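You operate a simulated robot arm through the tools that you are given. There is no shell and no other tool.

You are at the controls of a simulated robot arm. One attempt, no reset.

TASK
Put things in order on the top of the bench by the tall stack. At the end: the black edge guard from the top of the bench by the tall stack stands where the silver steel foot stood; the silver steel foot from the top of the bench by the tall stack is on the brown carton (marked "PLUGS"); the blue sensor from the top of the bench by the tall stack stands where the black sensor (marked "ONE RIGHT") stood; the black sensor from the top of the bench by the tall stack stands where the black edge guard stood; whatever was shut is shut again. Leave all else as you found it, and nothing knocked over. Set down upright: steel foot.

It is judged by the outcome, as a careful person would: the job done as asked, and still so three seconds after it is handed in. It fails if anything else is knocked over, pushed out of place, dropped, spilled or broken.

THE ROBOT
A 6-joint arm with a two-finger parallel gripper, fixed in place. Base frame: the origin is at the foot of the arm, x ahead of it, y to its left, z up; the work surface is at about z = 0. Readings come in m, degrees, newtons and seconds.
With the tool pointing down near the work surface it reaches from about 0.18 to 0.46 m from the base axis. Its first joint turns from -70.0 to 70.0 degrees. Payload 1.9 kg.
Tool frame: the origin (TCP) lies between the finger pads and is the grasp point; the fingertips stand 0.023 m ahead of it; z points along the fingers, y is the line along which they close. The gripper opens to 0.094 m. The fingers are 0.038 m wide and 0.01 m thick; the gripper's body (0.054 by 0.096 m) begins 0.039 m behind the TCP.
Orientation is that of the tool frame in the base frame, as a unit quaternion [x, y, z, w]. With the fingers straight down and closing along the base's y, the tool's x points along the base's -x, its y along +y and its z along -z.

THE INTERFACE
- The arm moves only by the tool arm_command. Its argument "deltas" is a list of rows, each a list of 3 entries, a list of its own where there are three numbers: the shift along the tool's x, y, z in units of 25 mm (1.0 is 25 mm), then the turn, a rotation vector about the tool's x, y, z in units of 4 degrees (1.0 is 4 degrees), then the gripper command, from -1 (fully open) to 1 (shut), values between in proportion. In form: [[[tx, ty, tz], [rx, ry, rz], fingers], ...]. A call has 1 to 20 rows; each row shifts and turns the commanded pose from where the row before left it, along the tool's axes as they then stand. A call with a number of a shift or a turn outside -1 to 1 is refused whole. Each row takes 0.2 s and may step no farther than 0.05 m and 8.6 degrees from the row before; otherwise, or with a gripper value out of range, the whole call is refused. Where a pose cannot be reached the arm comes as near as it can. A force on the tool above 40 N (or 10 N above the force at the start of the call, whichever is more), or a blocked arm, ends the call early, and 0.2 s more pass. Each finger travels about 0.108 m/s and halts on what it meets, pressing with about 25 N; the grip force reading is that of the motor and also rises with nothing between the fingers. The clock runs only during rows and for 0.2 s after the last one: add rows that do not move to give the fingers time. The reply holds the time, the measured pose of the TCP, the force on the tool along the base axes, the opening and the grip force, in the units named above and with some noise, with the torque about the TCP (base axes, N m) and any sound that the robot's microphone picked up.
- Cameras (640 x 400 px; columns grow to the right, rows downward): "scene" is fixed at [0.055, 0.31, 0.4257]; the picture's right is [-0.77, -0.64, 0.00], its down [-0.36, 0.44, -0.82] and it looks along [0.53, -0.64, -0.57] (base axes); focal length 214 px, centre (320, 200). "wrist" rides on the gripper at [0.086, 0.016, -0.074] in the tool frame; the picture's right is [-0.18, 0.98, 0.00], its down [-0.58, -0.11, -0.81] and it looks along [-0.79, -0.15, 0.59] (tool axes); focal length 243 px, centre (320, 200). There is no depth. A picture from a camera that has moved, and an enlarged one, comes with that camera's place and axes in the base frame and with its lens.
- grab_frame(camera): a new picture of that camera. It takes no simulated time.
- zoom(camera, box): a new picture of the part [left, top, right, bottom] of that camera's present view, enlarged. It takes no simulated time.
- sign_off(): hands the job in; it is judged then, once.

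Places have to be worked out from the pictures, the camera data and where the tool is seen. Open the gripper and draw the arm clear of the work before you hand the job in, unless the task says otherwise.

The tools are called after "Call:" as a command line: name --argument value ..., lists and objects as JSON in quotes. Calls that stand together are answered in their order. arm_command: Moves the arm, as the interface text tells. Its arguments: {"type":"object","properties":{"deltas":{"type":"array","items":{"type":"array"}}},"required":["deltas"]} The other tools are called the same way: grab_frame (camera) takes a picture; zoom (camera, box) takes an enlarged picture of a part of a camera's view; sign_off () hands the job in.

At the start:

```text
time_s: 0.0
position: [0.3157, 0.1242, 0.335]
ee_rot: [0.0, 1.0, 0.001, 0.0]
contact_force: [0.5, 0.0, 0.3]
torque: [0.02, 0.01, -0.02]
gripper_width: 0.0942
grasp_force: 0.0
```

scene: 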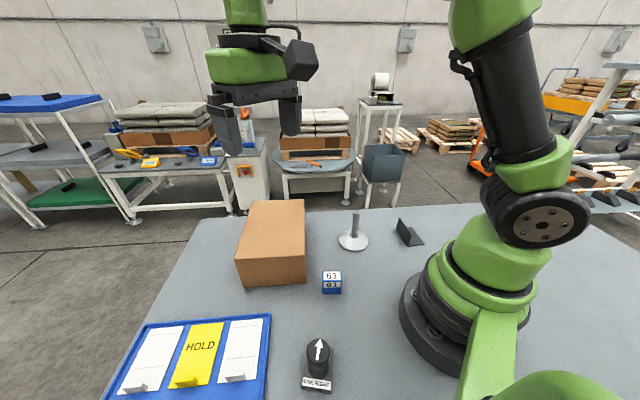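
wrist: 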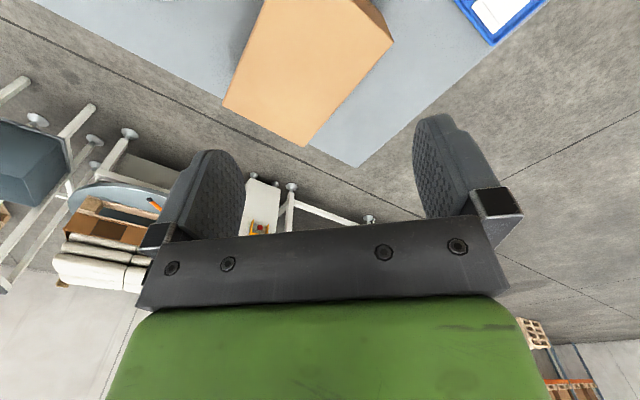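

The first pictures show the carton, steel foot, edge guard, a blue cube sensor, the black sensor and a blue tray on the bench. I'll zoom in to work out positions and markings.

Call:
zoom --camera "scene" --box '[220, 180, 440, 320]'

Call:
zoom --camera "scene" --box '[100, 290, 360, 400]'

Call:
zoom --camera "scene" --box '[320, 190, 440, 300]'

```text
2.86 times, centred on (330, 250) of scene
camera zoom: at [0.055, 0.31, 0.4257], right [-0.77, -0.64, 0.0], down [-0.36, 0.44, -0.82], along [0.53, -0.64, -0.57], focal length 613 px, centre (291, 57)
```

zoom: 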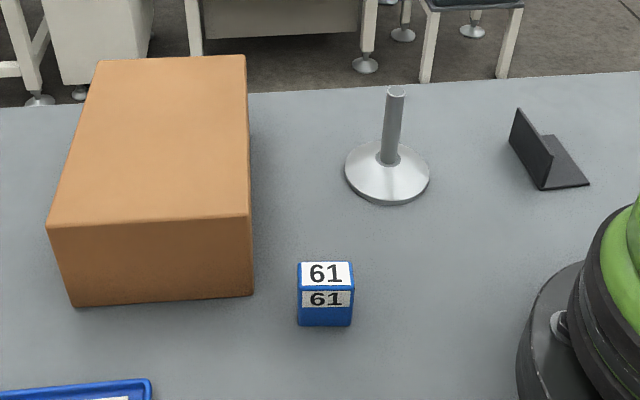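

```text
2.46 times, centred on (230, 345) of scene
camera zoom: at [0.055, 0.31, 0.4257], right [-0.77, -0.64, 0.0], down [-0.36, 0.44, -0.82], along [0.53, -0.64, -0.57], focal length 528 px, centre (542, -157)
```

zoom: 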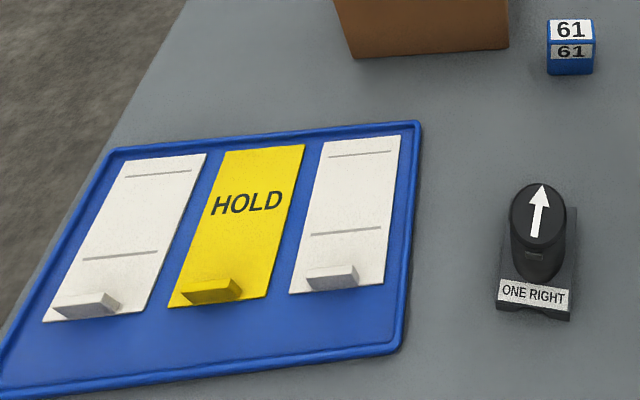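

```text
3.64 times, centred on (380, 245) of scene
camera zoom: at [0.055, 0.31, 0.4257], right [-0.77, -0.64, 0.0], down [-0.36, 0.44, -0.82], along [0.53, -0.64, -0.57], focal length 780 px, centre (102, 36)
```

zoom: 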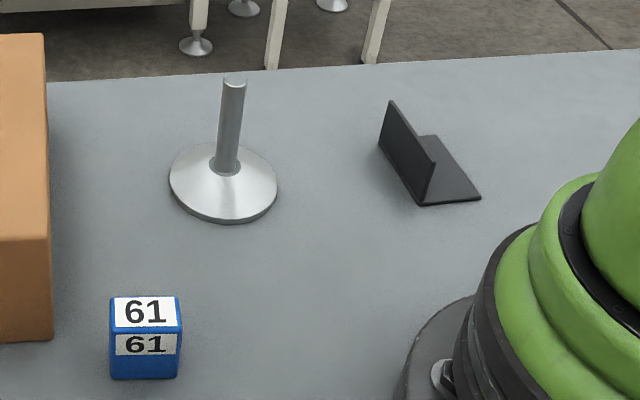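

The reachable bench items are roughly located; I want to check the background benches and the rest of the view to be sure which things the task means.

Call:
zoom --camera "scene" --box '[0, 80, 260, 220]'

Call:
zoom --camera "scene" --box '[240, 60, 460, 220]'

Call:
zoom --camera "scene" --box '[420, 50, 640, 210]'

Call:
zoom --camera "scene" --box '[290, 255, 370, 305]'

Call:
zoom --camera "scene" --box '[270, 325, 370, 400]'

```text
2.46 times, centred on (130, 150) of scene
camera zoom: at [0.055, 0.31, 0.4257], right [-0.77, -0.64, 0.0], down [-0.36, 0.44, -0.82], along [0.53, -0.64, -0.57], focal length 528 px, centre (788, 323)
```

zoom: 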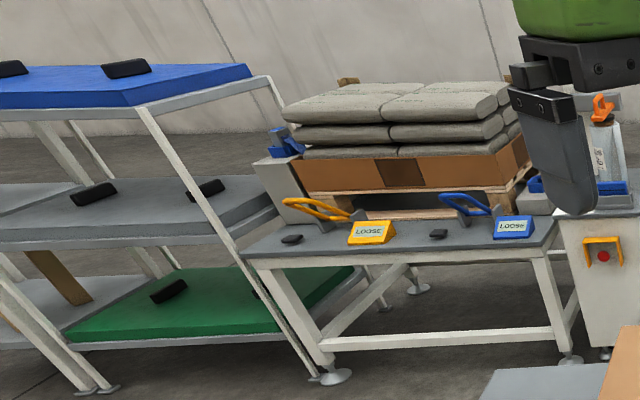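

```text
2.50 times, centred on (350, 140) of scene
camera zoom: at [0.055, 0.31, 0.4257], right [-0.77, -0.64, 0.0], down [-0.36, 0.44, -0.82], along [0.53, -0.64, -0.57], focal length 536 px, centre (245, 350)
```

zoom: 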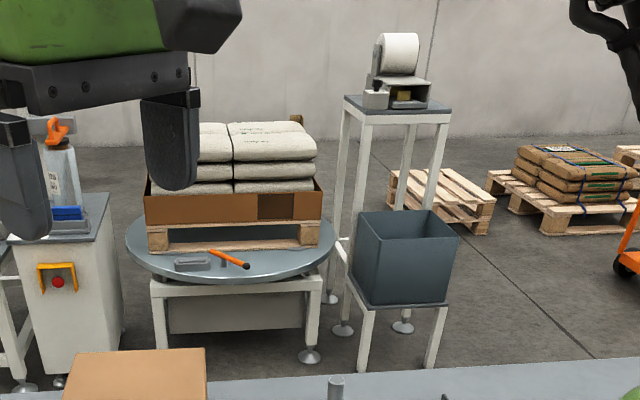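

```text
2.50 times, centred on (530, 130) of scene
camera zoom: at [0.055, 0.31, 0.4257], right [-0.77, -0.64, 0.0], down [-0.36, 0.44, -0.82], along [0.53, -0.64, -0.57], focal length 536 px, centre (-205, 375)
```

zoom: 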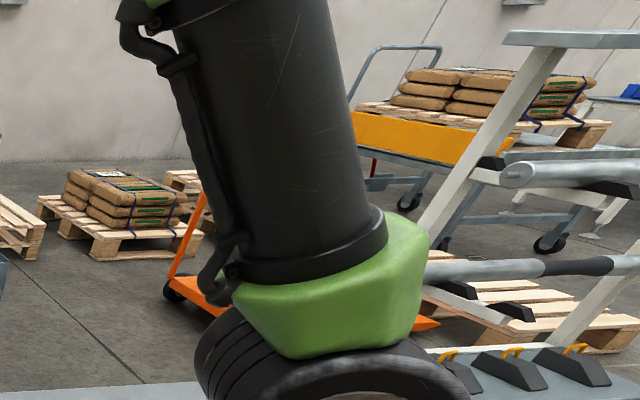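

```text
8.00 times, centred on (330, 280) of scene
camera zoom: at [0.055, 0.31, 0.4257], right [-0.77, -0.64, 0.0], down [-0.36, 0.44, -0.82], along [0.53, -0.64, -0.57], focal length 1716 px, centre (240, -440)
```

zoom: 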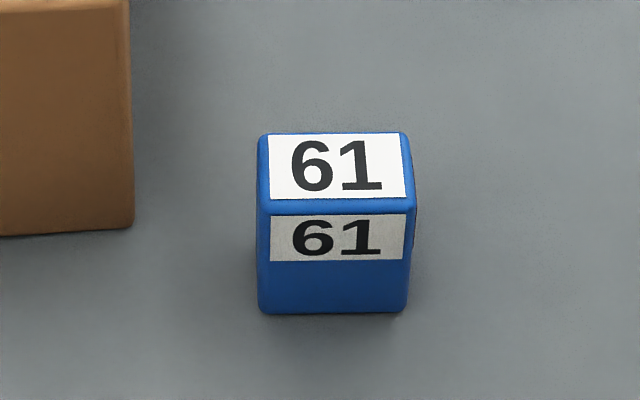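

```text
5.33 times, centred on (320, 362) of scene
camera zoom: at [0.055, 0.31, 0.4257], right [-0.77, -0.64, 0.0], down [-0.36, 0.44, -0.82], along [0.53, -0.64, -0.57], focal length 1144 px, centre (320, -667)
```

zoom: 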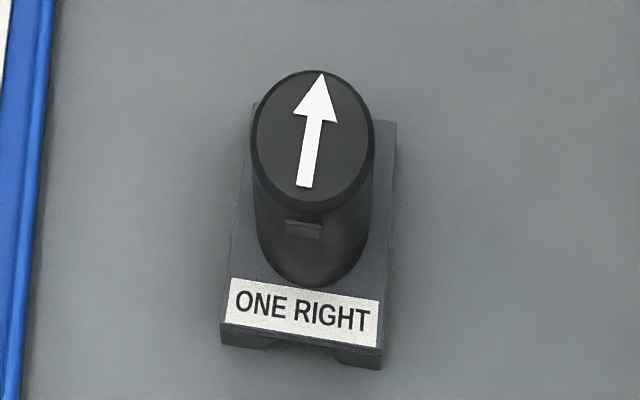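

The other benches are just backdrop; on ours I see one carton, foot, guard, the blue "61" block, the black sensor and a blue tray with three flaps. I'll tilt the tool in place (height 0.335 m, well clear) so that the wrist camera looks down, and check for hidden items and the PLUGS mark.

Call:
arm_command --deltas '[[[0, 0, 0], [0, 1, 0], -1], [[0, 0, 0], [0, 1, 0], -1], [[0, 0, 0], [0, 1, 0], -1], [[0, 0, 0], [0, 1, 0], -1], [[0, 0, 0], [0, 1, 0], -1], [[0, 0, 0], [0, 1, 0], -1], [[0, 0, 0], [0, 1, 0], -1], [[0, 0, 0], [0, 1, 0], -1], [[0, 0, 0], [0, 0, 0], -1]]'

Call:
grab_frame --camera "wrist"

Call:
grab_frame --camera "scene"

```text
time_s: 2.0
position: [0.2952, 0.1197, 0.3176]
ee_rot: [0.001, 0.961, 0.001, -0.276]
contact_force: [0.2, 0.0, 0.0]
torque: [0.01, 0.03, -0.03]
gripper_width: 0.0939
grasp_force: 0.1
out of reach, approached as far as the arm can: row 6, 7, 8
```

```text
taken
camera wrist: at [0.2614, 0.1361, 0.4268], right [0.16, 0.98, -0.1], down [0.92, -0.11, 0.38], along [0.36, -0.15, -0.92], focal length 243 px, centre (320, 200)
```

wrist: 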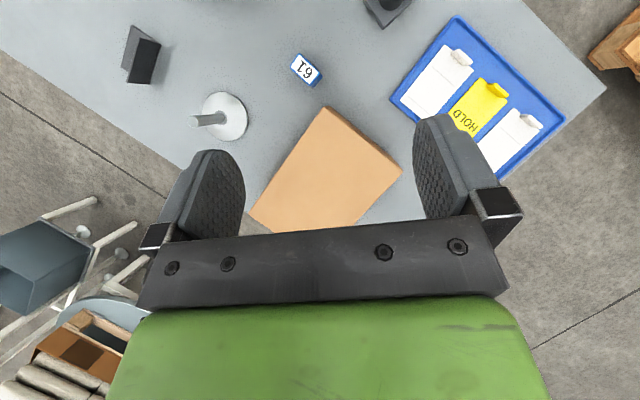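

```text
taken
```

scene: 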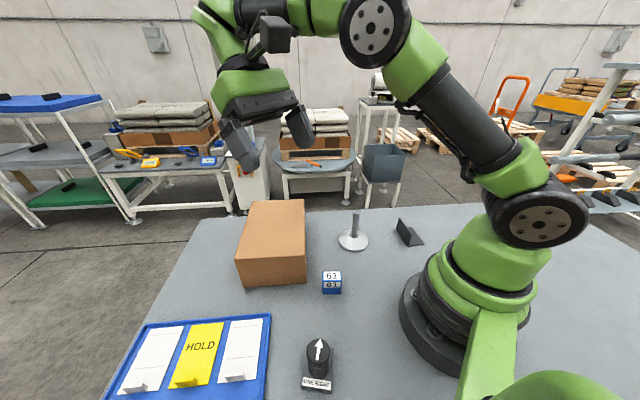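

The wrist view from above shows nothing else hidden on the bench, so the blue "61" block is the blue sensor. I'll zoom in on this view to refine positions and orientations.

Call:
zoom --camera "wrist" --box '[100, 0, 260, 160]'

Call:
zoom --camera "wrist" --box '[260, 0, 420, 100]'

Call:
zoom --camera "wrist" --box '[380, 0, 580, 180]'

```text
2.50 times, centred on (180, 80) of wrist
camera zoom: at [0.2614, 0.1361, 0.4268], right [0.16, 0.98, -0.1], down [0.92, -0.11, 0.38], along [0.36, -0.15, -0.92], focal length 606 px, centre (670, 500)
```

zoom: 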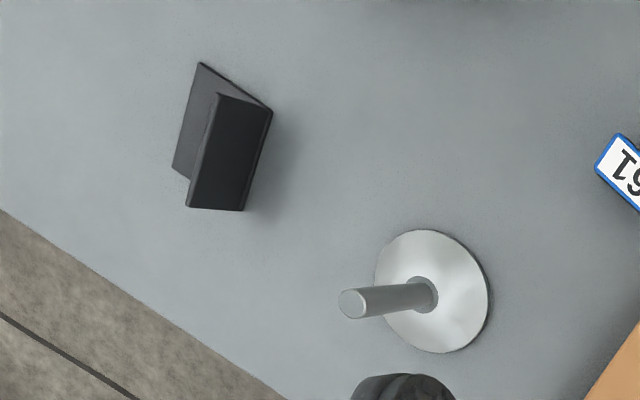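

```text
4.00 times, centred on (340, 50) of wrist
camera zoom: at [0.2614, 0.1361, 0.4268], right [0.16, 0.98, -0.1], down [0.92, -0.11, 0.38], along [0.36, -0.15, -0.92], focal length 970 px, centre (240, 800)
```

zoom: 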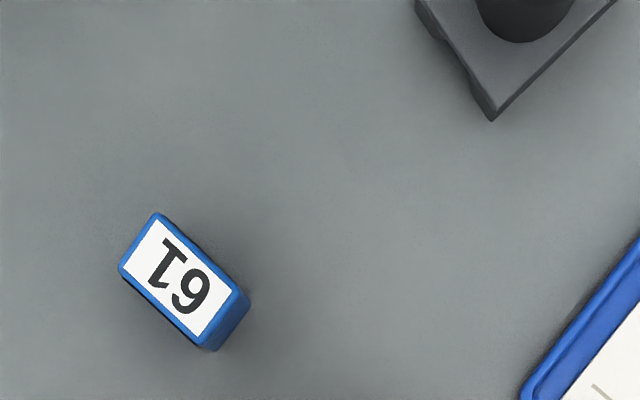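

```text
2.22 times, centred on (480, 90) of wrist
camera zoom: at [0.2614, 0.1361, 0.4268], right [0.16, 0.98, -0.1], down [0.92, -0.11, 0.38], along [0.36, -0.15, -0.92], focal length 539 px, centre (-36, 444)
```

zoom: 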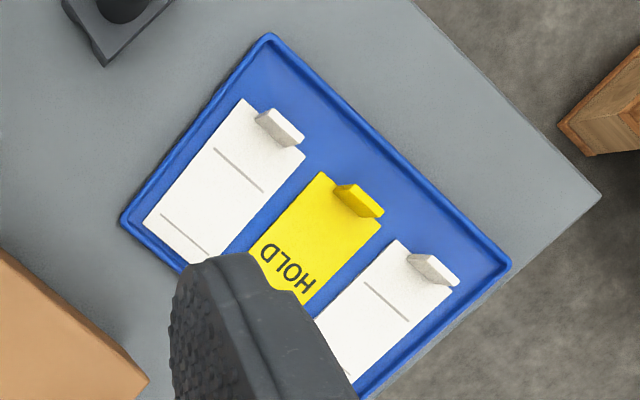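

The flaps are flat cards in a shallow tray, not needed. My estimates: foot pole at about (0.254, -0.072), top ~0.097; guard footprint centre (0.141, -0.184), wall 4 cm high; black sensor (0.139, 0.211), ~0.07 high; blue sensor (0.211, 0.084); carton top 0.094 centred (0.379, 0.085). I now undo the tilt and read the pose.

Call:
arm_command --deltas '[[[0, 0, 0], [0, -1, 0], -1], [[0, 0, 0], [0, -1, 0], -1], [[0, 0, 0], [0, -1, 0], -1], [[0, 0, 0], [0, -1, 0], -1], [[0, 0, 0], [0, -1, 0], -1], [[0, 0, 0], [0, -1, 0], -1], [[0, 0, 0], [0, -1, 0], -1], [[0, 0, 0], [0, -1, 0], -1], [[0, 0, 0], [0, 0, 0], -1]]'

```text
time_s: 4.0
position: [0.295, 0.1198, 0.3177]
ee_rot: [0.001, 1.0, 0.002, 0.001]
contact_force: [0.5, 0.1, -0.3]
torque: [0.04, 0.04, 0.01]
gripper_width: 0.0939
grasp_force: 0.0
```

The commanded pose follows what was reached. Now I move above the steel foot pole at (0.254, -0.072), z ≈ 0.20, and check alignment.

Call:
arm_command --deltas '[[[0.205, -0.96, 0], [0, 0, 0], -1], [[0.205, -0.96, 0], [0, 0, 0], -1], [[0.205, -0.96, 0], [0, 0, 0], -1], [[0.205, -0.96, 0], [0, 0, 0], -1], [[0.205, -0.96, 0], [0, 0, 0], -1], [[0.205, -0.96, 0], [0, 0, 0], -1], [[0.205, -0.96, 0], [0, 0, 0], -1], [[0.205, -0.96, 0], [0, 0, 0], -1], [[0, 0, 0.94], [0, 0, 0], -1], [[0, 0, 0.94], [0, 0, 0], -1], [[0, 0, 0.94], [0, 0, 0], -1], [[0, 0, 0.94], [0, 0, 0], -1], [[0, 0, 0.94], [0, 0, 0], -1], [[0, 0, 0], [0, 0, 0], -1]]'

Call:
grab_frame --camera "wrist"

Call:
grab_frame --camera "scene"

```text
time_s: 7.0
position: [0.2557, -0.0729, 0.1995]
ee_rot: [0.001, 1.0, 0.002, 0.0]
contact_force: [-0.2, 0.3, -0.3]
torque: [0.02, 0.03, -0.04]
gripper_width: 0.0941
grasp_force: 0.0
```

```text
taken
camera wrist: at [0.1687, -0.0564, 0.2748], right [0.19, 0.98, 0.0], down [0.58, -0.11, 0.81], along [0.79, -0.15, -0.59], focal length 243 px, centre (320, 200)
```

wrist: 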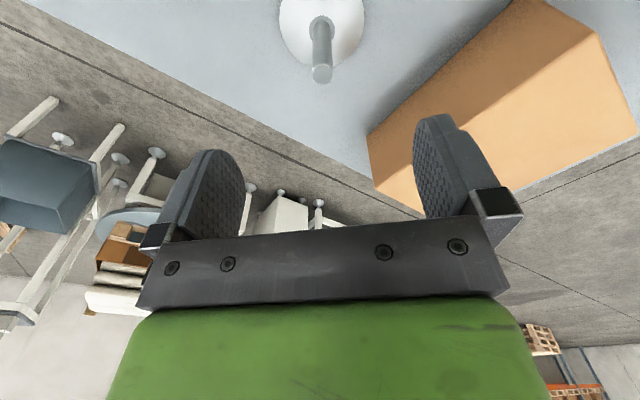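

```text
taken
```

scene: 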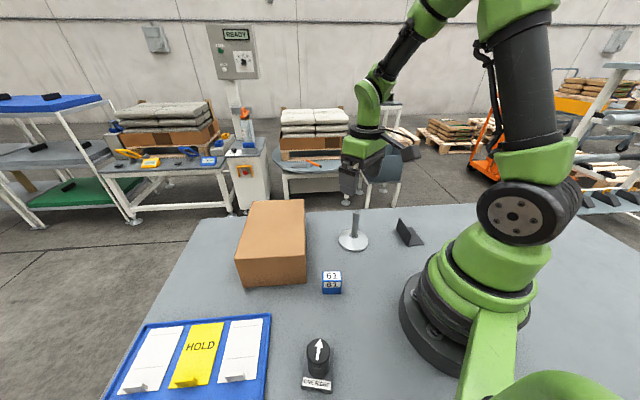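

The pole top back-projects to (0.2555, -0.072), right under the TCP. I descend to z ≈ 0.072 and close on the pole.

Call:
arm_command --deltas '[[[0, 0, 0.85], [0, 0, 0], -1], [[0, 0, 0.85], [0, 0, 0], -1], [[0, 0, 0.85], [0, 0, 0], -1], [[0, 0, 0.85], [0, 0, 0], -1], [[0, 0, 0.85], [0, 0, 0], -1], [[0, 0, 0.85], [0, 0, 0], -1], [[0, 0, 0], [0, 0, 0], -1]]'

Call:
zoom --camera "scene" --box '[280, 150, 440, 270]'

Call:
grab_frame --camera "wrist"

```text
time_s: 8.6
position: [0.2551, -0.0724, 0.0714]
ee_rot: [0.001, 1.0, 0.001, 0.0]
contact_force: [0.8, 0.0, 0.3]
torque: [-0.01, 0.0, 0.03]
gripper_width: 0.094
grasp_force: 0.0
```

```text
3.33 times, centred on (360, 210) of scene
camera zoom: at [0.055, 0.31, 0.4257], right [-0.77, -0.64, 0.0], down [-0.36, 0.44, -0.82], along [0.53, -0.64, -0.57], focal length 715 px, centre (187, 167)
```

zoom: 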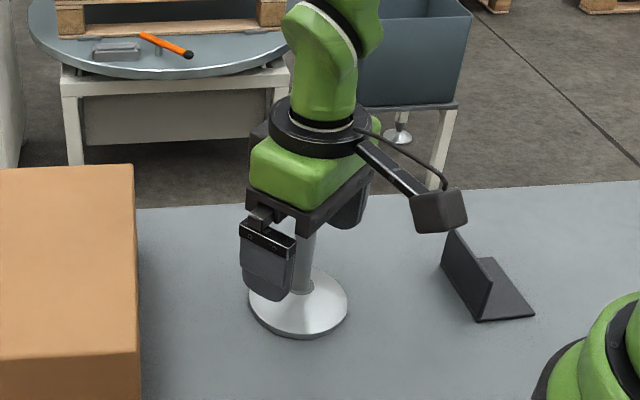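

```text
taken
camera wrist: at [0.1685, -0.0553, 0.1467], right [0.19, 0.98, 0.0], down [0.58, -0.11, 0.81], along [0.79, -0.15, -0.59], focal length 243 px, centre (320, 200)
```

wrist: 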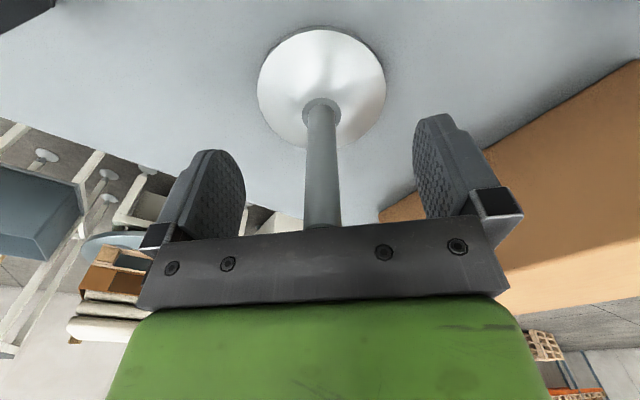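

The pole stands between the fingers with tips above the disc. I close the gripper and hold still to let it settle.

Call:
arm_command --deltas '[[[0, 0, 0], [0, 0, 0], 0.2], [[0, 0, 0], [0, 0, 0], 0.6], [[0, 0, 0], [0, 0, 0], 1], [[0, 0, 0], [0, 0, 0], 1], [[0, 0, 0], [0, 0, 0], 1]]'

Call:
grab_frame --camera "wrist"

```text
time_s: 9.8
position: [0.2541, -0.0722, 0.0724]
ee_rot: [0.0, 1.0, 0.001, -0.001]
contact_force: [-0.1, -0.8, 0.7]
torque: [-0.11, 0.03, -0.05]
gripper_width: 0.0152
grasp_force: 24.8
```

```text
taken
camera wrist: at [0.1684, -0.0554, 0.1469], right [0.18, 0.98, 0.0], down [0.58, -0.11, 0.81], along [0.79, -0.15, -0.59], focal length 243 px, centre (320, 200)
```

wrist: 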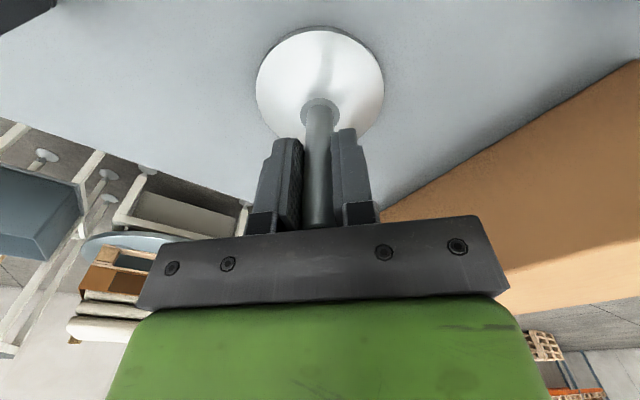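

The foot is held (opening 0.015, 25 N). I lift straight up by 0.15 m first and check it hangs upright.

Call:
arm_command --deltas '[[[0, 0, -0.5], [0, 0, 0], 1], [[0, 0, -0.9], [0, 0, 0], 1], [[0, 0, -0.9], [0, 0, 0], 1], [[0, 0, -0.9], [0, 0, 0], 1], [[0, 0, -0.9], [0, 0, 0], 1], [[0, 0, -0.9], [0, 0, 0], 1], [[0, 0, -1], [0, 0, 0], 1], [[0, 0, 0], [0, 0, 0], 1]]'

Call:
grab_frame --camera "wrist"

Call:
grab_frame --camera "scene"

```text
time_s: 11.6
position: [0.2523, -0.0725, 0.2209]
ee_rot: [0.0, 1.0, 0.001, -0.001]
contact_force: [0.0, -0.4, -3.2]
torque: [0.0, -0.04, -0.04]
gripper_width: 0.0151
grasp_force: 25.1
```

```text
taken
camera wrist: at [0.1664, -0.0557, 0.2968], right [0.18, 0.98, 0.0], down [0.58, -0.11, 0.81], along [0.79, -0.15, -0.59], focal length 243 px, centre (320, 200)
```

wrist: 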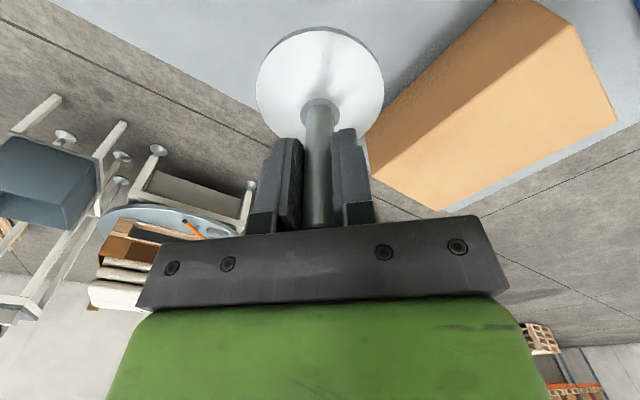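

```text
taken
```

scene: 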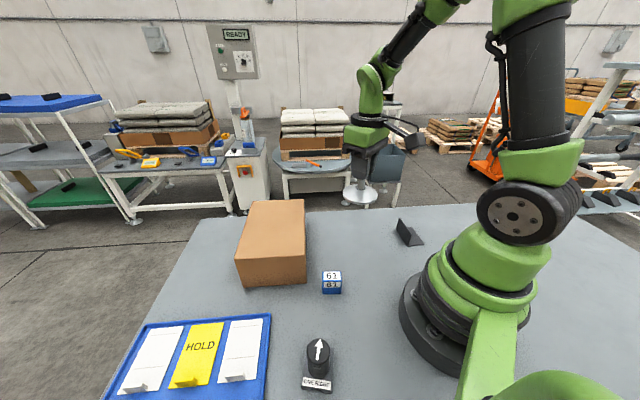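

The foot is upright in the grip with its bottom near z 0.149, clear of the carton top (0.094). I carry it over the carton to about (0.37, 0.088).

Call:
arm_command --deltas '[[[-0.59, 0.8, 0], [0, 0, 0], 1], [[-0.59, 0.8, 0], [0, 0, 0], 1], [[-0.59, 0.8, 0], [0, 0, 0], 1], [[-0.59, 0.8, 0], [0, 0, 0], 1], [[-0.59, 0.8, 0], [0, 0, 0], 1], [[-0.59, 0.8, 0], [0, 0, 0], 1], [[-0.59, 0.8, 0], [0, 0, 0], 1], [[-0.59, 0.8, 0], [0, 0, 0], 1], [[0, 0, 0], [0, 0, 0], 1]]'

Call:
grab_frame --camera "wrist"

Call:
zoom --camera "scene" --box '[180, 120, 380, 300]'

```text
time_s: 13.6
position: [0.3719, 0.0855, 0.2231]
ee_rot: [0.001, 1.0, -0.001, 0.0]
contact_force: [-0.2, 0.3, -3.6]
torque: [0.02, -0.01, -0.01]
gripper_width: 0.0153
grasp_force: 25.3
```

```text
taken
camera wrist: at [0.2859, 0.1031, 0.2978], right [0.18, 0.98, 0.0], down [0.58, -0.11, 0.81], along [0.79, -0.15, -0.59], focal length 243 px, centre (320, 200)
```

wrist: 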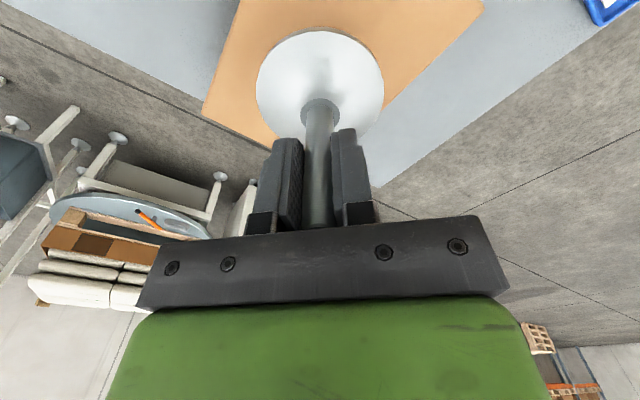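

```text
2.22 times, centred on (280, 210) of scene
camera zoom: at [0.055, 0.31, 0.4257], right [-0.77, -0.64, 0.0], down [-0.36, 0.44, -0.82], along [0.53, -0.64, -0.57], focal length 477 px, centre (409, 178)
```

zoom: 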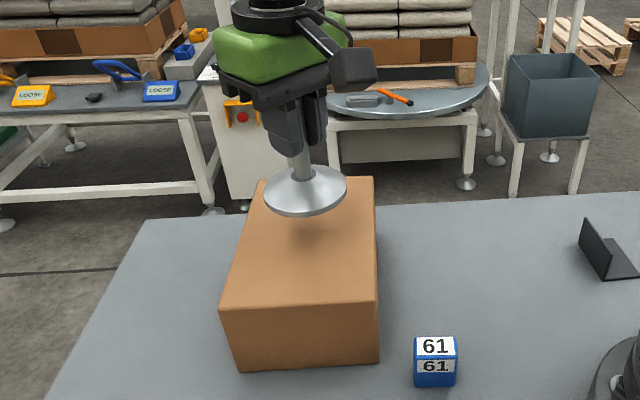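

The foot is over the middle of the carton. I lower to TCP z ≈ 0.172 (expected contact near 0.166), then creep.

Call:
arm_command --deltas '[[[0, 0, 0.6], [0, 0, 0], 1], [[0, 0, 0.6], [0, 0, 0], 1], [[0, 0, 0.5], [0, 0, 0], 1], [[0, 0, 0.3], [0, 0, 0], 1], [[0, 0, 0], [0, 0, 0], 1]]'

Call:
zoom --camera "scene" --box '[220, 140, 340, 240]'

```text
time_s: 14.8
position: [0.3718, 0.0872, 0.1729]
ee_rot: [0.0, 1.0, 0.002, 0.0]
contact_force: [-0.8, -0.2, -3.2]
torque: [-0.01, 0.01, 0.0]
gripper_width: 0.0154
grasp_force: 25.1
```

```text
4.00 times, centred on (280, 190) of scene
camera zoom: at [0.055, 0.31, 0.4257], right [-0.77, -0.64, 0.0], down [-0.36, 0.44, -0.82], along [0.53, -0.64, -0.57], focal length 858 px, centre (480, 240)
```

zoom: 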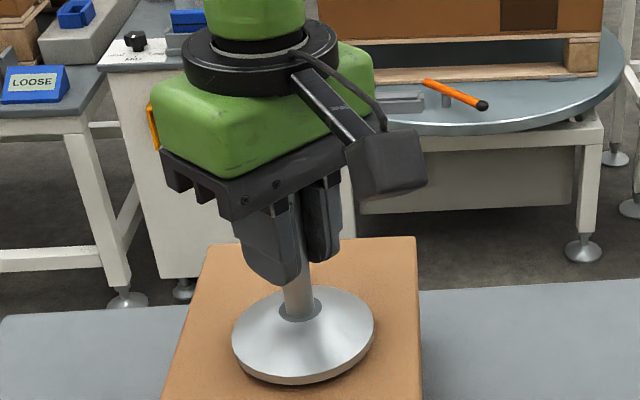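

Still hanging free (-3.2 N). I creep down a few millimetres and watch the force.

Call:
arm_command --deltas '[[[0, 0, 0.08], [0, 0, 0], 1], [[0, 0, 0.08], [0, 0, 0], 1], [[0, 0, 0], [0, 0, 0], 1]]'

```text
time_s: 15.6
position: [0.3726, 0.088, 0.1687]
ee_rot: [0.0, 1.0, 0.001, 0.0]
contact_force: [-0.6, 0.0, -3.2]
torque: [0.01, -0.03, -0.02]
gripper_width: 0.0152
grasp_force: 24.5
```

No contact yet at z 0.1687; I creep a little further.

Call:
arm_command --deltas '[[[0, 0, 0.08], [0, 0, 0], 1], [[0, 0, 0], [0, 0, 0], 1]]'

Call:
zoom --camera "scene" --box '[240, 190, 320, 240]'

```text
time_s: 16.2
position: [0.3721, 0.0872, 0.1671]
ee_rot: [0.001, 1.0, 0.001, 0.0]
contact_force: [-1.4, 0.5, 0.6]
torque: [-0.09, 0.09, -0.06]
gripper_width: 0.0149
grasp_force: 25.2
```

```text
8.00 times, centred on (280, 215) of scene
camera zoom: at [0.055, 0.31, 0.4257], right [-0.77, -0.64, 0.0], down [-0.36, 0.44, -0.82], along [0.53, -0.64, -0.57], focal length 1716 px, centre (640, 80)
```

zoom: 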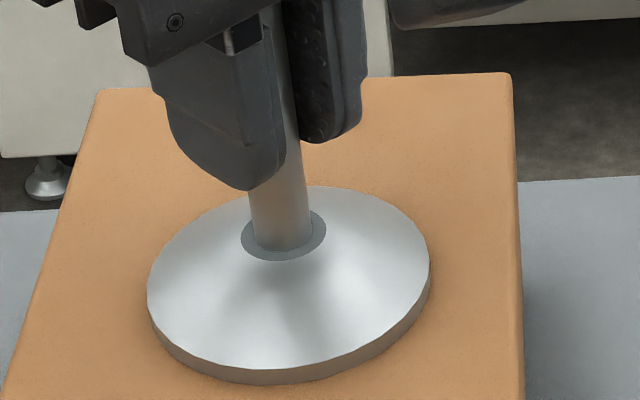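

The force rose to about +0.6 N: the foot is resting on the carton. I release gently and rise.

Call:
arm_command --deltas '[[[0, 0, 0], [0, 0, 0], 0.5], [[0, 0, 0], [0, 0, 0], 0], [[0, 0, 0], [0, 0, 0], -0.3], [[0, 0, 0], [0, 0, 0], -0.5]]'

Call:
grab_frame --camera "wrist"

```text
time_s: 17.2
position: [0.3726, 0.0879, 0.1669]
ee_rot: [0.0, 1.0, 0.001, 0.0]
contact_force: [0.0, 0.2, -0.6]
torque: [0.02, -0.01, -0.01]
gripper_width: 0.0707
grasp_force: 0.1
```

```text
taken
camera wrist: at [0.286, 0.1036, 0.2419], right [0.18, 0.98, 0.0], down [0.58, -0.11, 0.81], along [0.79, -0.15, -0.59], focal length 243 px, centre (320, 200)
```

wrist: 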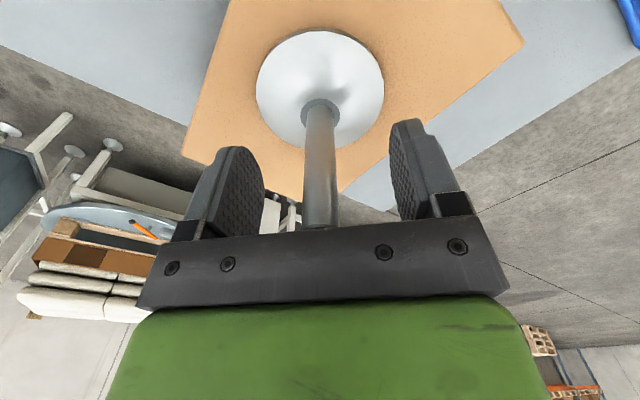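

Foot stands free on the carton. I rise clear of the pole and travel to above the guard wall at about (0.154, -0.167).

Call:
arm_command --deltas '[[[0, 0, -0.88], [0, 0, 0], -0.5], [[0, 0, -0.88], [0, 0, 0], -0.5], [[0, 0, -0.88], [0, 0, 0], -0.5], [[0, 0, -0.88], [0, 0, 0], -0.5], [[0, 0, -0.88], [0, 0, 0], -0.5], [[0.7275, -0.849, 0], [0, 0, 0], -0.5], [[0.7275, -0.849, 0], [0, 0, 0], -0.5], [[0.7275, -0.849, 0], [0, 0, 0], -0.5], [[0.7275, -0.849, 0], [0, 0, 0], -0.5], [[0.7275, -0.849, 0], [0, 0, 0], -0.5], [[0.7275, -0.849, 0], [0, 0, 0], -0.5], [[0.7275, -0.849, 0], [0, 0, 0], -0.5], [[0.7275, -0.849, 0], [0, 0, 0], -0.5], [[0.7275, -0.849, 0], [0, 0, 0], -0.5], [[0.7275, -0.849, 0], [0, 0, 0], -0.5], [[0.7275, -0.849, 0], [0, 0, 0], -0.5], [[0.7275, -0.849, 0], [0, 0, 0], -0.5], [[0, 0, 0], [0, 0, 0], -0.5]]'

Call:
grab_frame --camera "wrist"

Call:
grab_frame --camera "scene"

```text
time_s: 21.0
position: [0.1524, -0.1682, 0.2753]
ee_rot: [0.0, 1.0, 0.001, 0.0]
contact_force: [-0.1, 0.2, -0.2]
torque: [0.0, 0.01, 0.0]
gripper_width: 0.0705
grasp_force: 0.1
```

```text
taken
camera wrist: at [0.0663, -0.1509, 0.3508], right [0.18, 0.98, 0.0], down [0.58, -0.11, 0.81], along [0.79, -0.15, -0.59], focal length 243 px, centre (320, 200)
```

wrist: 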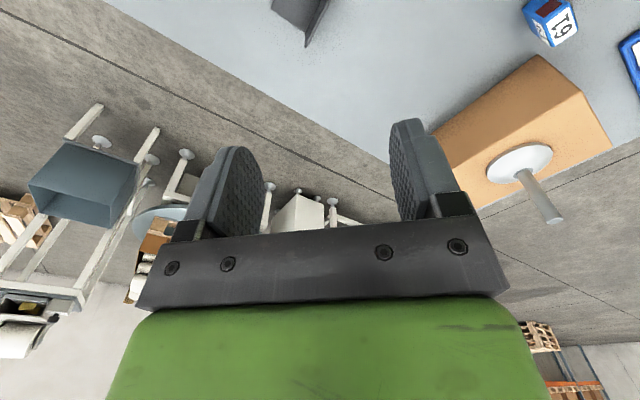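

```text
taken
```

scene: 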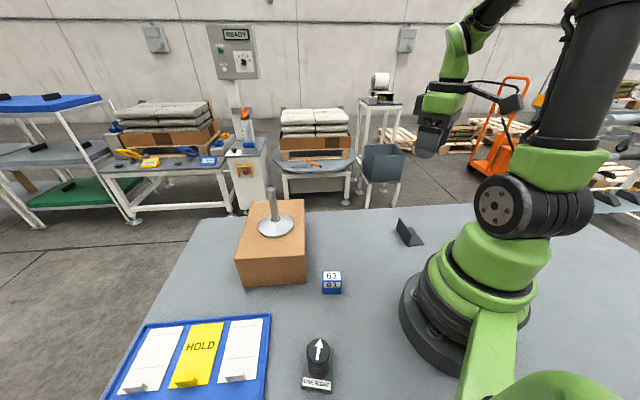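

The foot stands upright on the carton, and the "61" block shows a red lens on its side: it is indeed the blue sensor. Now I yaw the tool by 40° (α = -40°) so the fingers close across the guard's wall.

Call:
arm_command --deltas '[[[0, 0, 0], [0, 0, 1], -0.5], [[0, 0, 0], [0, 0, 1], -0.5], [[0, 0, 0], [0, 0, 1], -0.5], [[0, 0, 0], [0, 0, 1], -0.5], [[0, 0, 0], [0, 0, 1], -0.5], [[0, 0, 0], [0, 0, 1], -0.5], [[0, 0, 0], [0, 0, 1], -0.5], [[0, 0, 0], [0, 0, 1], -0.5], [[0, 0, 0], [0, 0, 1], -0.5], [[0, 0, 0], [0, 0, 1], -0.5], [[0, 0, 0], [0, 0, 0], -0.5]]'

Call:
grab_frame --camera "wrist"

Call:
grab_frame --camera "scene"

```text
time_s: 23.4
position: [0.1533, -0.1672, 0.2763]
ee_rot: [0.343, 0.939, 0.001, 0.0]
contact_force: [-0.6, -0.2, 0.0]
torque: [-0.01, 0.0, -0.01]
gripper_width: 0.0704
grasp_force: 0.0
```

```text
taken
camera wrist: at [0.0976, -0.0989, 0.3509], right [0.77, 0.63, 0.0], down [0.37, -0.46, 0.81], along [0.51, -0.62, -0.59], focal length 243 px, centre (320, 200)
```

wrist: 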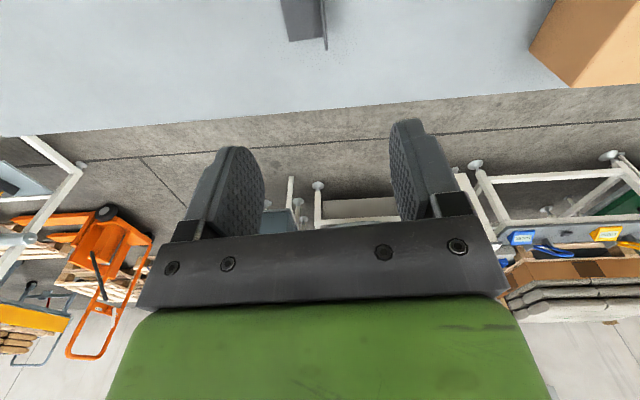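

```text
taken
```

scene: 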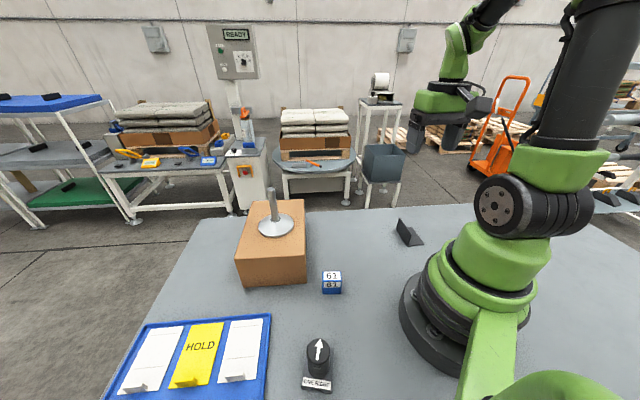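

I zoom into the top of the wrist view to see the guard wall relative to the tool axis.

Call:
zoom --camera "wrist" --box '[260, 0, 380, 75]'

```text
5.33 times, centred on (320, 38) of wrist
camera zoom: at [0.0976, -0.0989, 0.3509], right [0.77, 0.63, 0.0], down [0.37, -0.46, 0.81], along [0.51, -0.62, -0.59], focal length 1294 px, centre (320, 1067)
```

zoom: 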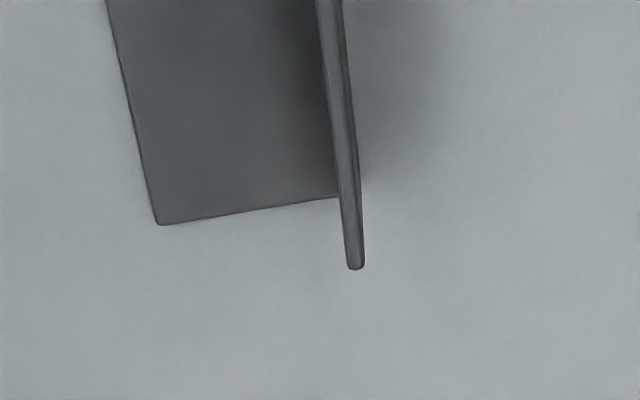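

The wall line comes out at about -42.5°, mid-point near (0.158, -0.168). I adjust by a few mm and 2.4°, then descend to z ≈ 0.10 for a closer look.

Call:
arm_command --deltas '[[[-0.148, 0.098, 0], [0, 0, 0.6], -0.5], [[0, 0, 1], [0, 0, 0], -0.5], [[0, 0, 1], [0, 0, 0], -0.5], [[0, 0, 1], [0, 0, 0], -0.5], [[0, 0, 1], [0, 0, 0], -0.5], [[0, 0, 1], [0, 0, 0], -0.5], [[0, 0, 1], [0, 0, 0], -0.5], [[0, 0, 1], [0, 0, 0], -0.5], [[0, 0, 0], [0, 0, 0], -0.5]]'

Call:
grab_frame --camera "wrist"

Call:
grab_frame --camera "scene"

```text
time_s: 25.4
position: [0.1595, -0.1679, 0.1027]
ee_rot: [0.362, 0.932, 0.001, 0.0]
contact_force: [0.0, 0.5, -0.7]
torque: [0.02, 0.02, 0.01]
gripper_width: 0.0704
grasp_force: 0.1
```

```text
taken
camera wrist: at [0.1067, -0.0967, 0.1772], right [0.8, 0.6, 0.0], down [0.36, -0.47, 0.81], along [0.48, -0.64, -0.59], focal length 243 px, centre (320, 200)
```

wrist: 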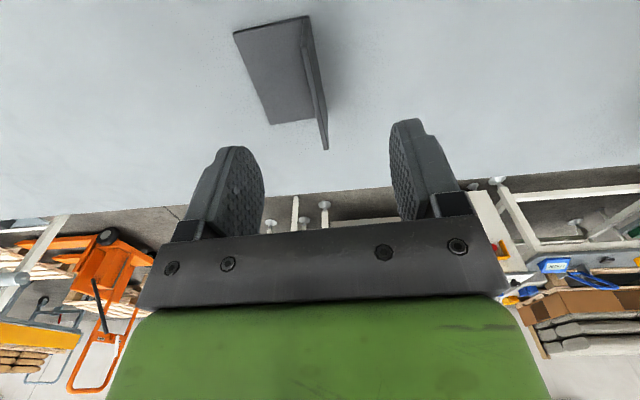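

```text
taken
```

scene: 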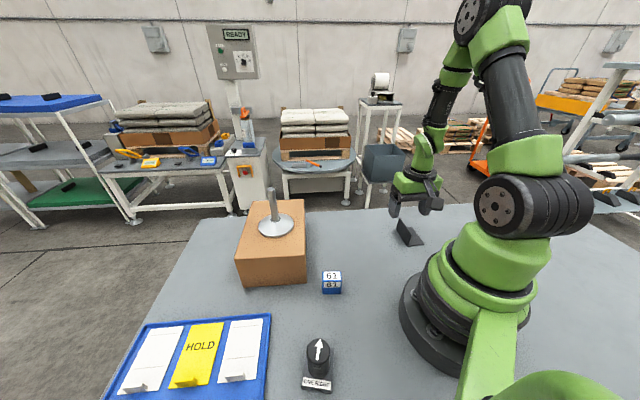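

The whole guard is now in the wrist view; I zoom in for a precise fix of the wall.

Call:
zoom --camera "wrist" --box '[210, 0, 370, 160]'

Call:
zoom --camera "scene" --box '[370, 160, 470, 260]'

```text
2.50 times, centred on (290, 80) of wrist
camera zoom: at [0.1067, -0.0967, 0.1772], right [0.8, 0.6, 0.0], down [0.36, -0.47, 0.81], along [0.48, -0.64, -0.59], focal length 606 px, centre (395, 500)
```

zoom: 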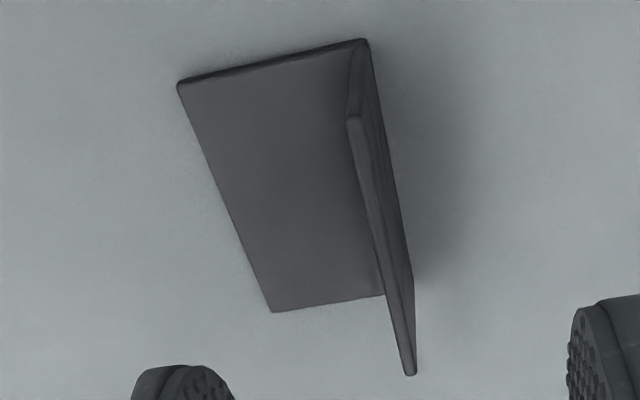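

```text
4.00 times, centred on (420, 210) of scene
camera zoom: at [0.055, 0.31, 0.4257], right [-0.77, -0.64, 0.0], down [-0.36, 0.44, -0.82], along [0.53, -0.64, -0.57], focal length 858 px, centre (-80, 160)
```

zoom: 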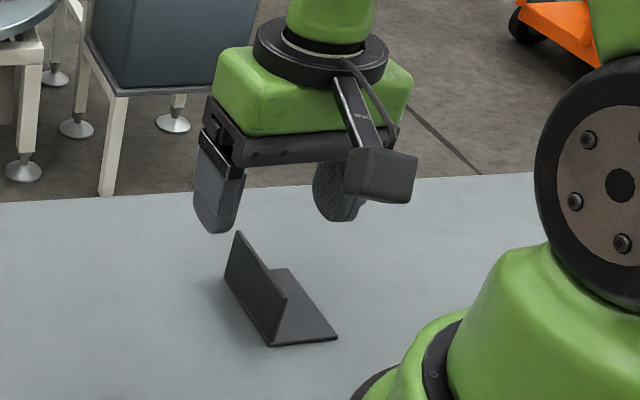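

Wall centre is (0.158, -0.168), angle -42.5°, within 2 mm of the TCP axis; guard footprint centre is (0.142, -0.1835). I descend to z ≈ 0.034 so the tips stay above the flange.

Call:
arm_command --deltas '[[[0, -0.06, 0.7], [0, 0, 0], -0.5], [[0, 0, 0.7], [0, 0, 0], -0.5], [[0, 0, 0.6], [0, 0, 0], -0.5], [[0, 0, 0.5], [0, 0, 0], -0.5], [[0, 0, 0.24], [0, 0, 0], -0.5], [[0, 0, 0], [0, 0, 0], -0.5]]'

Call:
grab_frame --camera "wrist"

Call:
zoom --camera "scene" --box '[370, 160, 490, 280]'

```text
time_s: 26.8
position: [0.158, -0.1691, 0.0315]
ee_rot: [0.362, 0.932, 0.0, 0.0]
contact_force: [0.0, 0.8, 0.6]
torque: [0.01, 0.0, 0.0]
gripper_width: 0.0706
grasp_force: 0.1
```

```text
taken
camera wrist: at [0.105, -0.0973, 0.1073], right [0.8, 0.6, 0.0], down [0.36, -0.47, 0.81], along [0.48, -0.64, -0.59], focal length 243 px, centre (320, 200)
```

wrist: 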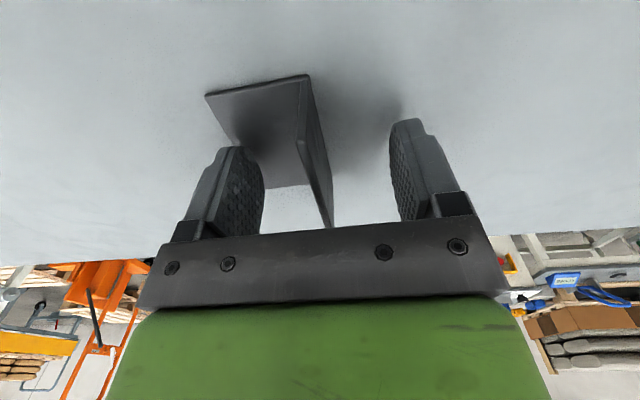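

```text
3.33 times, centred on (430, 220) of scene
camera zoom: at [0.055, 0.31, 0.4257], right [-0.77, -0.64, 0.0], down [-0.36, 0.44, -0.82], along [0.53, -0.64, -0.57], focal length 715 px, centre (-47, 133)
```

zoom: 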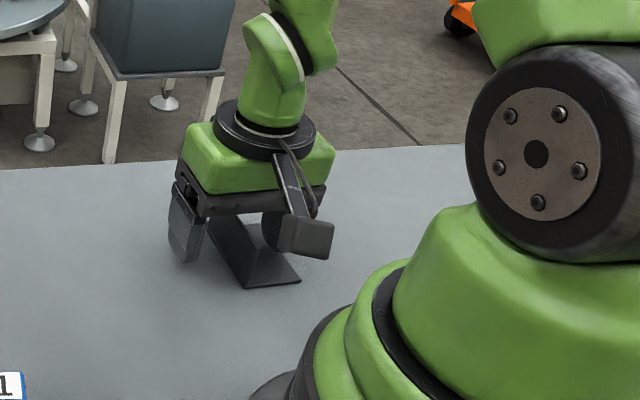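

The wall is between the fingers with the tips about 8–10 mm above the bench. I close on it.

Call:
arm_command --deltas '[[[0, 0, 0], [0, 0, 0], 0], [[0, 0, 0], [0, 0, 0], 0.5], [[0, 0, 0], [0, 0, 0], 1], [[0, 0, 0], [0, 0, 0], 1], [[0, 0, 0], [0, 0, 0], 1]]'

Call:
grab_frame --camera "wrist"

```text
time_s: 28.0
position: [0.1565, -0.169, 0.032]
ee_rot: [0.362, 0.932, 0.001, 0.001]
contact_force: [-0.6, 0.0, 0.7]
torque: [0.0, 0.0, 0.01]
gripper_width: 0.0032
grasp_force: 24.7
```

```text
taken
camera wrist: at [0.1049, -0.0973, 0.1074], right [0.8, 0.6, 0.0], down [0.36, -0.47, 0.81], along [0.48, -0.64, -0.59], focal length 243 px, centre (320, 200)
```

wrist: 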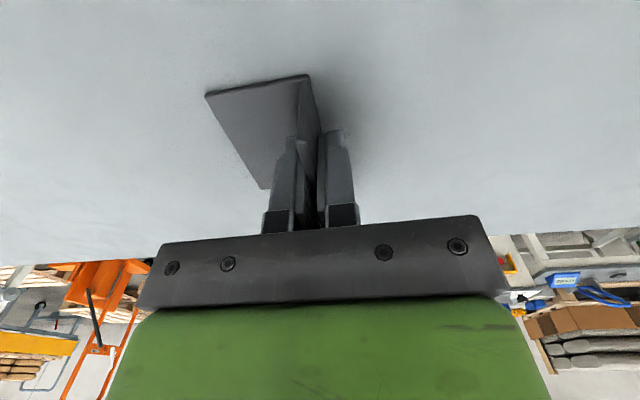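

The guard is held (3 mm wall). I lift it 8 cm straight up and check that it hangs level.

Call:
arm_command --deltas '[[[0, 0, -0.4], [0, 0, 0], 1], [[0, 0, -0.7], [0, 0, 0], 1], [[0, 0, -0.7], [0, 0, 0], 1], [[0, 0, -0.7], [0, 0, 0], 1], [[0, 0, -0.7], [0, 0, 0], 1], [[0, 0, 0], [0, 0, 0], 1]]'

Call:
grab_frame --camera "wrist"

Call:
zoom --camera "scene" --box '[340, 140, 480, 260]'

```text
time_s: 29.4
position: [0.156, -0.1665, 0.1126]
ee_rot: [0.361, 0.932, 0.001, 0.0]
contact_force: [0.0, 0.5, -0.4]
torque: [0.03, 0.01, -0.01]
gripper_width: 0.0035
grasp_force: 25.0
```

```text
taken
camera wrist: at [0.104, -0.0965, 0.1875], right [0.8, 0.6, 0.0], down [0.36, -0.47, 0.81], along [0.48, -0.64, -0.59], focal length 243 px, centre (320, 200)
```

wrist: 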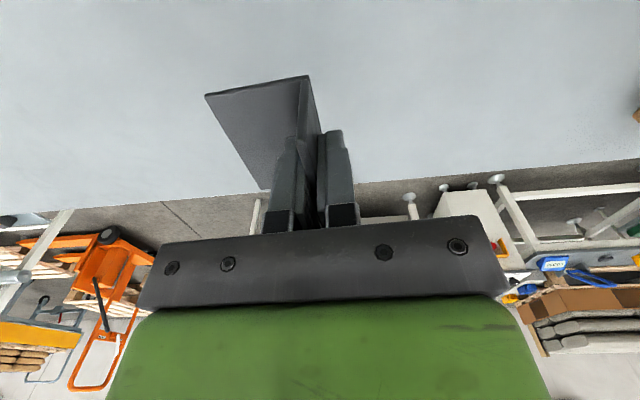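

```text
3.33 times, centred on (410, 200) of scene
camera zoom: at [0.0549, 0.31, 0.4257], right [-0.77, -0.64, 0.0], down [-0.36, 0.44, -0.82], along [0.53, -0.64, -0.57], focal length 715 px, centre (20, 200)
```

zoom: 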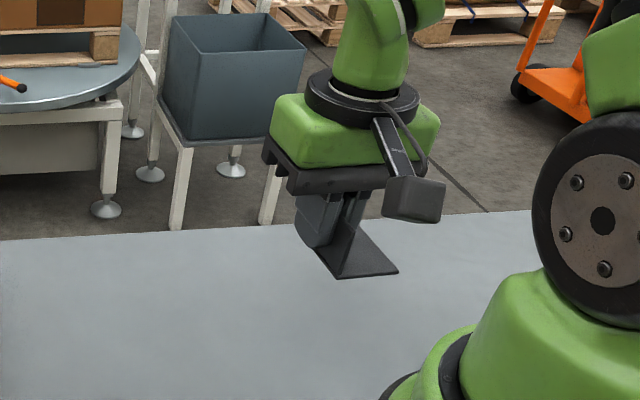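

The guard hangs level. I carry it towards where the foot stood, TCP target (0.267, -0.059) so the footprint centres at (0.2545, -0.072).

Call:
arm_command --deltas '[[[-0.041, 0.884, 0], [0, 0, 0], 1], [[-0.041, 0.884, 0], [0, 0, 0], 1], [[-0.041, 0.884, 0], [0, 0, 0], 1], [[-0.041, 0.884, 0], [0, 0, 0], 1], [[-0.041, 0.884, 0], [0, 0, 0], 1], [[-0.041, 0.884, 0], [0, 0, 0], 1], [[-0.041, 0.884, 0], [0, 0, 0], 1], [[0, 0, 0], [0, 0, 0], 1]]'

Call:
grab_frame --camera "wrist"

Call:
grab_frame --camera "scene"

```text
time_s: 31.2
position: [0.2666, -0.0579, 0.1147]
ee_rot: [0.362, 0.932, 0.001, 0.001]
contact_force: [0.7, -0.3, -1.2]
torque: [-0.04, 0.0, -0.05]
gripper_width: 0.0031
grasp_force: 25.2
```

```text
taken
camera wrist: at [0.2144, 0.0124, 0.1888], right [0.8, 0.6, 0.0], down [0.36, -0.47, 0.81], along [0.48, -0.64, -0.59], focal length 243 px, centre (320, 200)
```

wrist: 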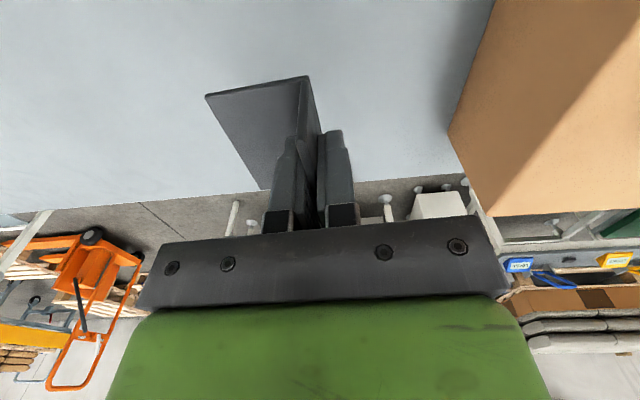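

```text
taken
```

scene: 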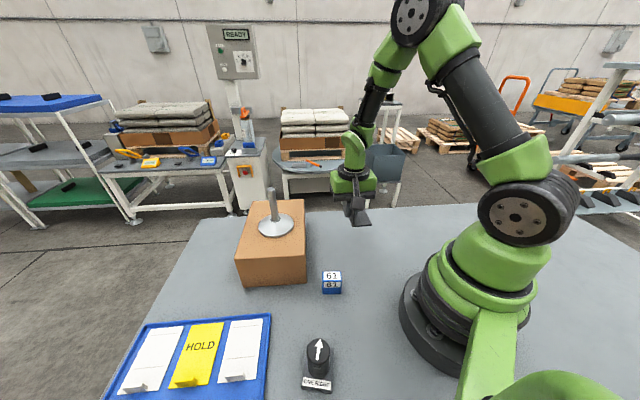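

Position is right. I lower to about 6 mm above the bench, then creep.

Call:
arm_command --deltas '[[[0, 0, 0.8], [0, 0, 0], 1], [[0, 0, 0.8], [0, 0, 0], 1], [[0, 0, 0.8], [0, 0, 0], 1], [[0, 0, 0.5], [0, 0, 0], 1], [[0, 0, 0.15], [0, 0, 0], 1], [[0, 0, 0], [0, 0, 0], 1]]'

Call:
zoom --camera "scene" --box '[300, 160, 420, 260]'

```text
time_s: 32.6
position: [0.2664, -0.0593, 0.0361]
ee_rot: [0.362, 0.932, 0.0, 0.0]
contact_force: [-0.7, -0.1, -1.0]
torque: [-0.01, 0.0, 0.01]
gripper_width: 0.0033
grasp_force: 24.7
```

```text
4.00 times, centred on (360, 210) of scene
camera zoom: at [0.055, 0.31, 0.4257], right [-0.77, -0.64, 0.0], down [-0.36, 0.44, -0.82], along [0.53, -0.64, -0.57], focal length 858 px, centre (160, 160)
```

zoom: 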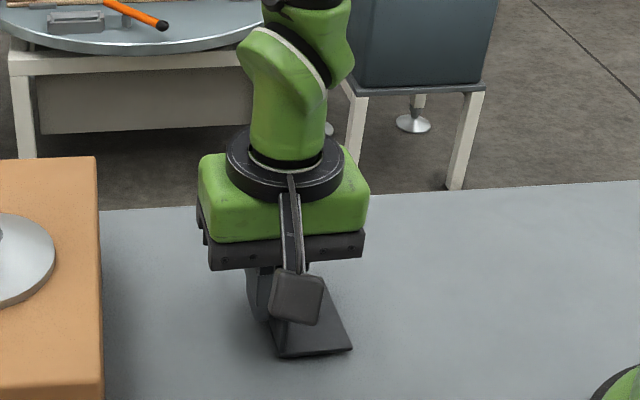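

Hanging free at z 0.036 with a small shadow gap. I creep down 3 mm.

Call:
arm_command --deltas '[[[0, 0, 0.07], [0, 0, 0], 1], [[0, 0, 0.06], [0, 0, 0], 1], [[0, 0, 0], [0, 0, 0], 1]]'

```text
time_s: 33.4
position: [0.2665, -0.0591, 0.034]
ee_rot: [0.361, 0.932, 0.001, 0.001]
contact_force: [1.1, -0.5, 0.3]
torque: [0.06, -0.01, 0.01]
gripper_width: 0.0033
grasp_force: 25.3
```

Force has begun to change; one more millimetre and check.

Call:
arm_command --deltas '[[[0, 0, 0.05], [0, 0, 0], 1], [[0, 0, 0], [0, 0, 0], 1]]'

Call:
zoom --camera "scene" --box '[320, 220, 400, 260]'

```text
time_s: 34.0
position: [0.2676, -0.059, 0.032]
ee_rot: [0.362, 0.932, 0.0, 0.001]
contact_force: [-1.7, 1.8, 11.8]
torque: [-0.01, 0.19, -0.04]
gripper_width: 0.0034
grasp_force: 25.4
```

```text
8.00 times, centred on (360, 240) of scene
camera zoom: at [0.0549, 0.31, 0.4257], right [-0.77, -0.64, 0.0], down [-0.36, 0.44, -0.82], along [0.53, -0.64, -0.57], focal length 1716 px, centre (0, -120)
```

zoom: 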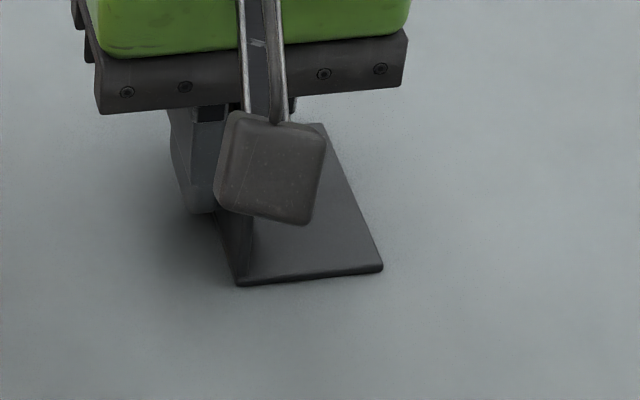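

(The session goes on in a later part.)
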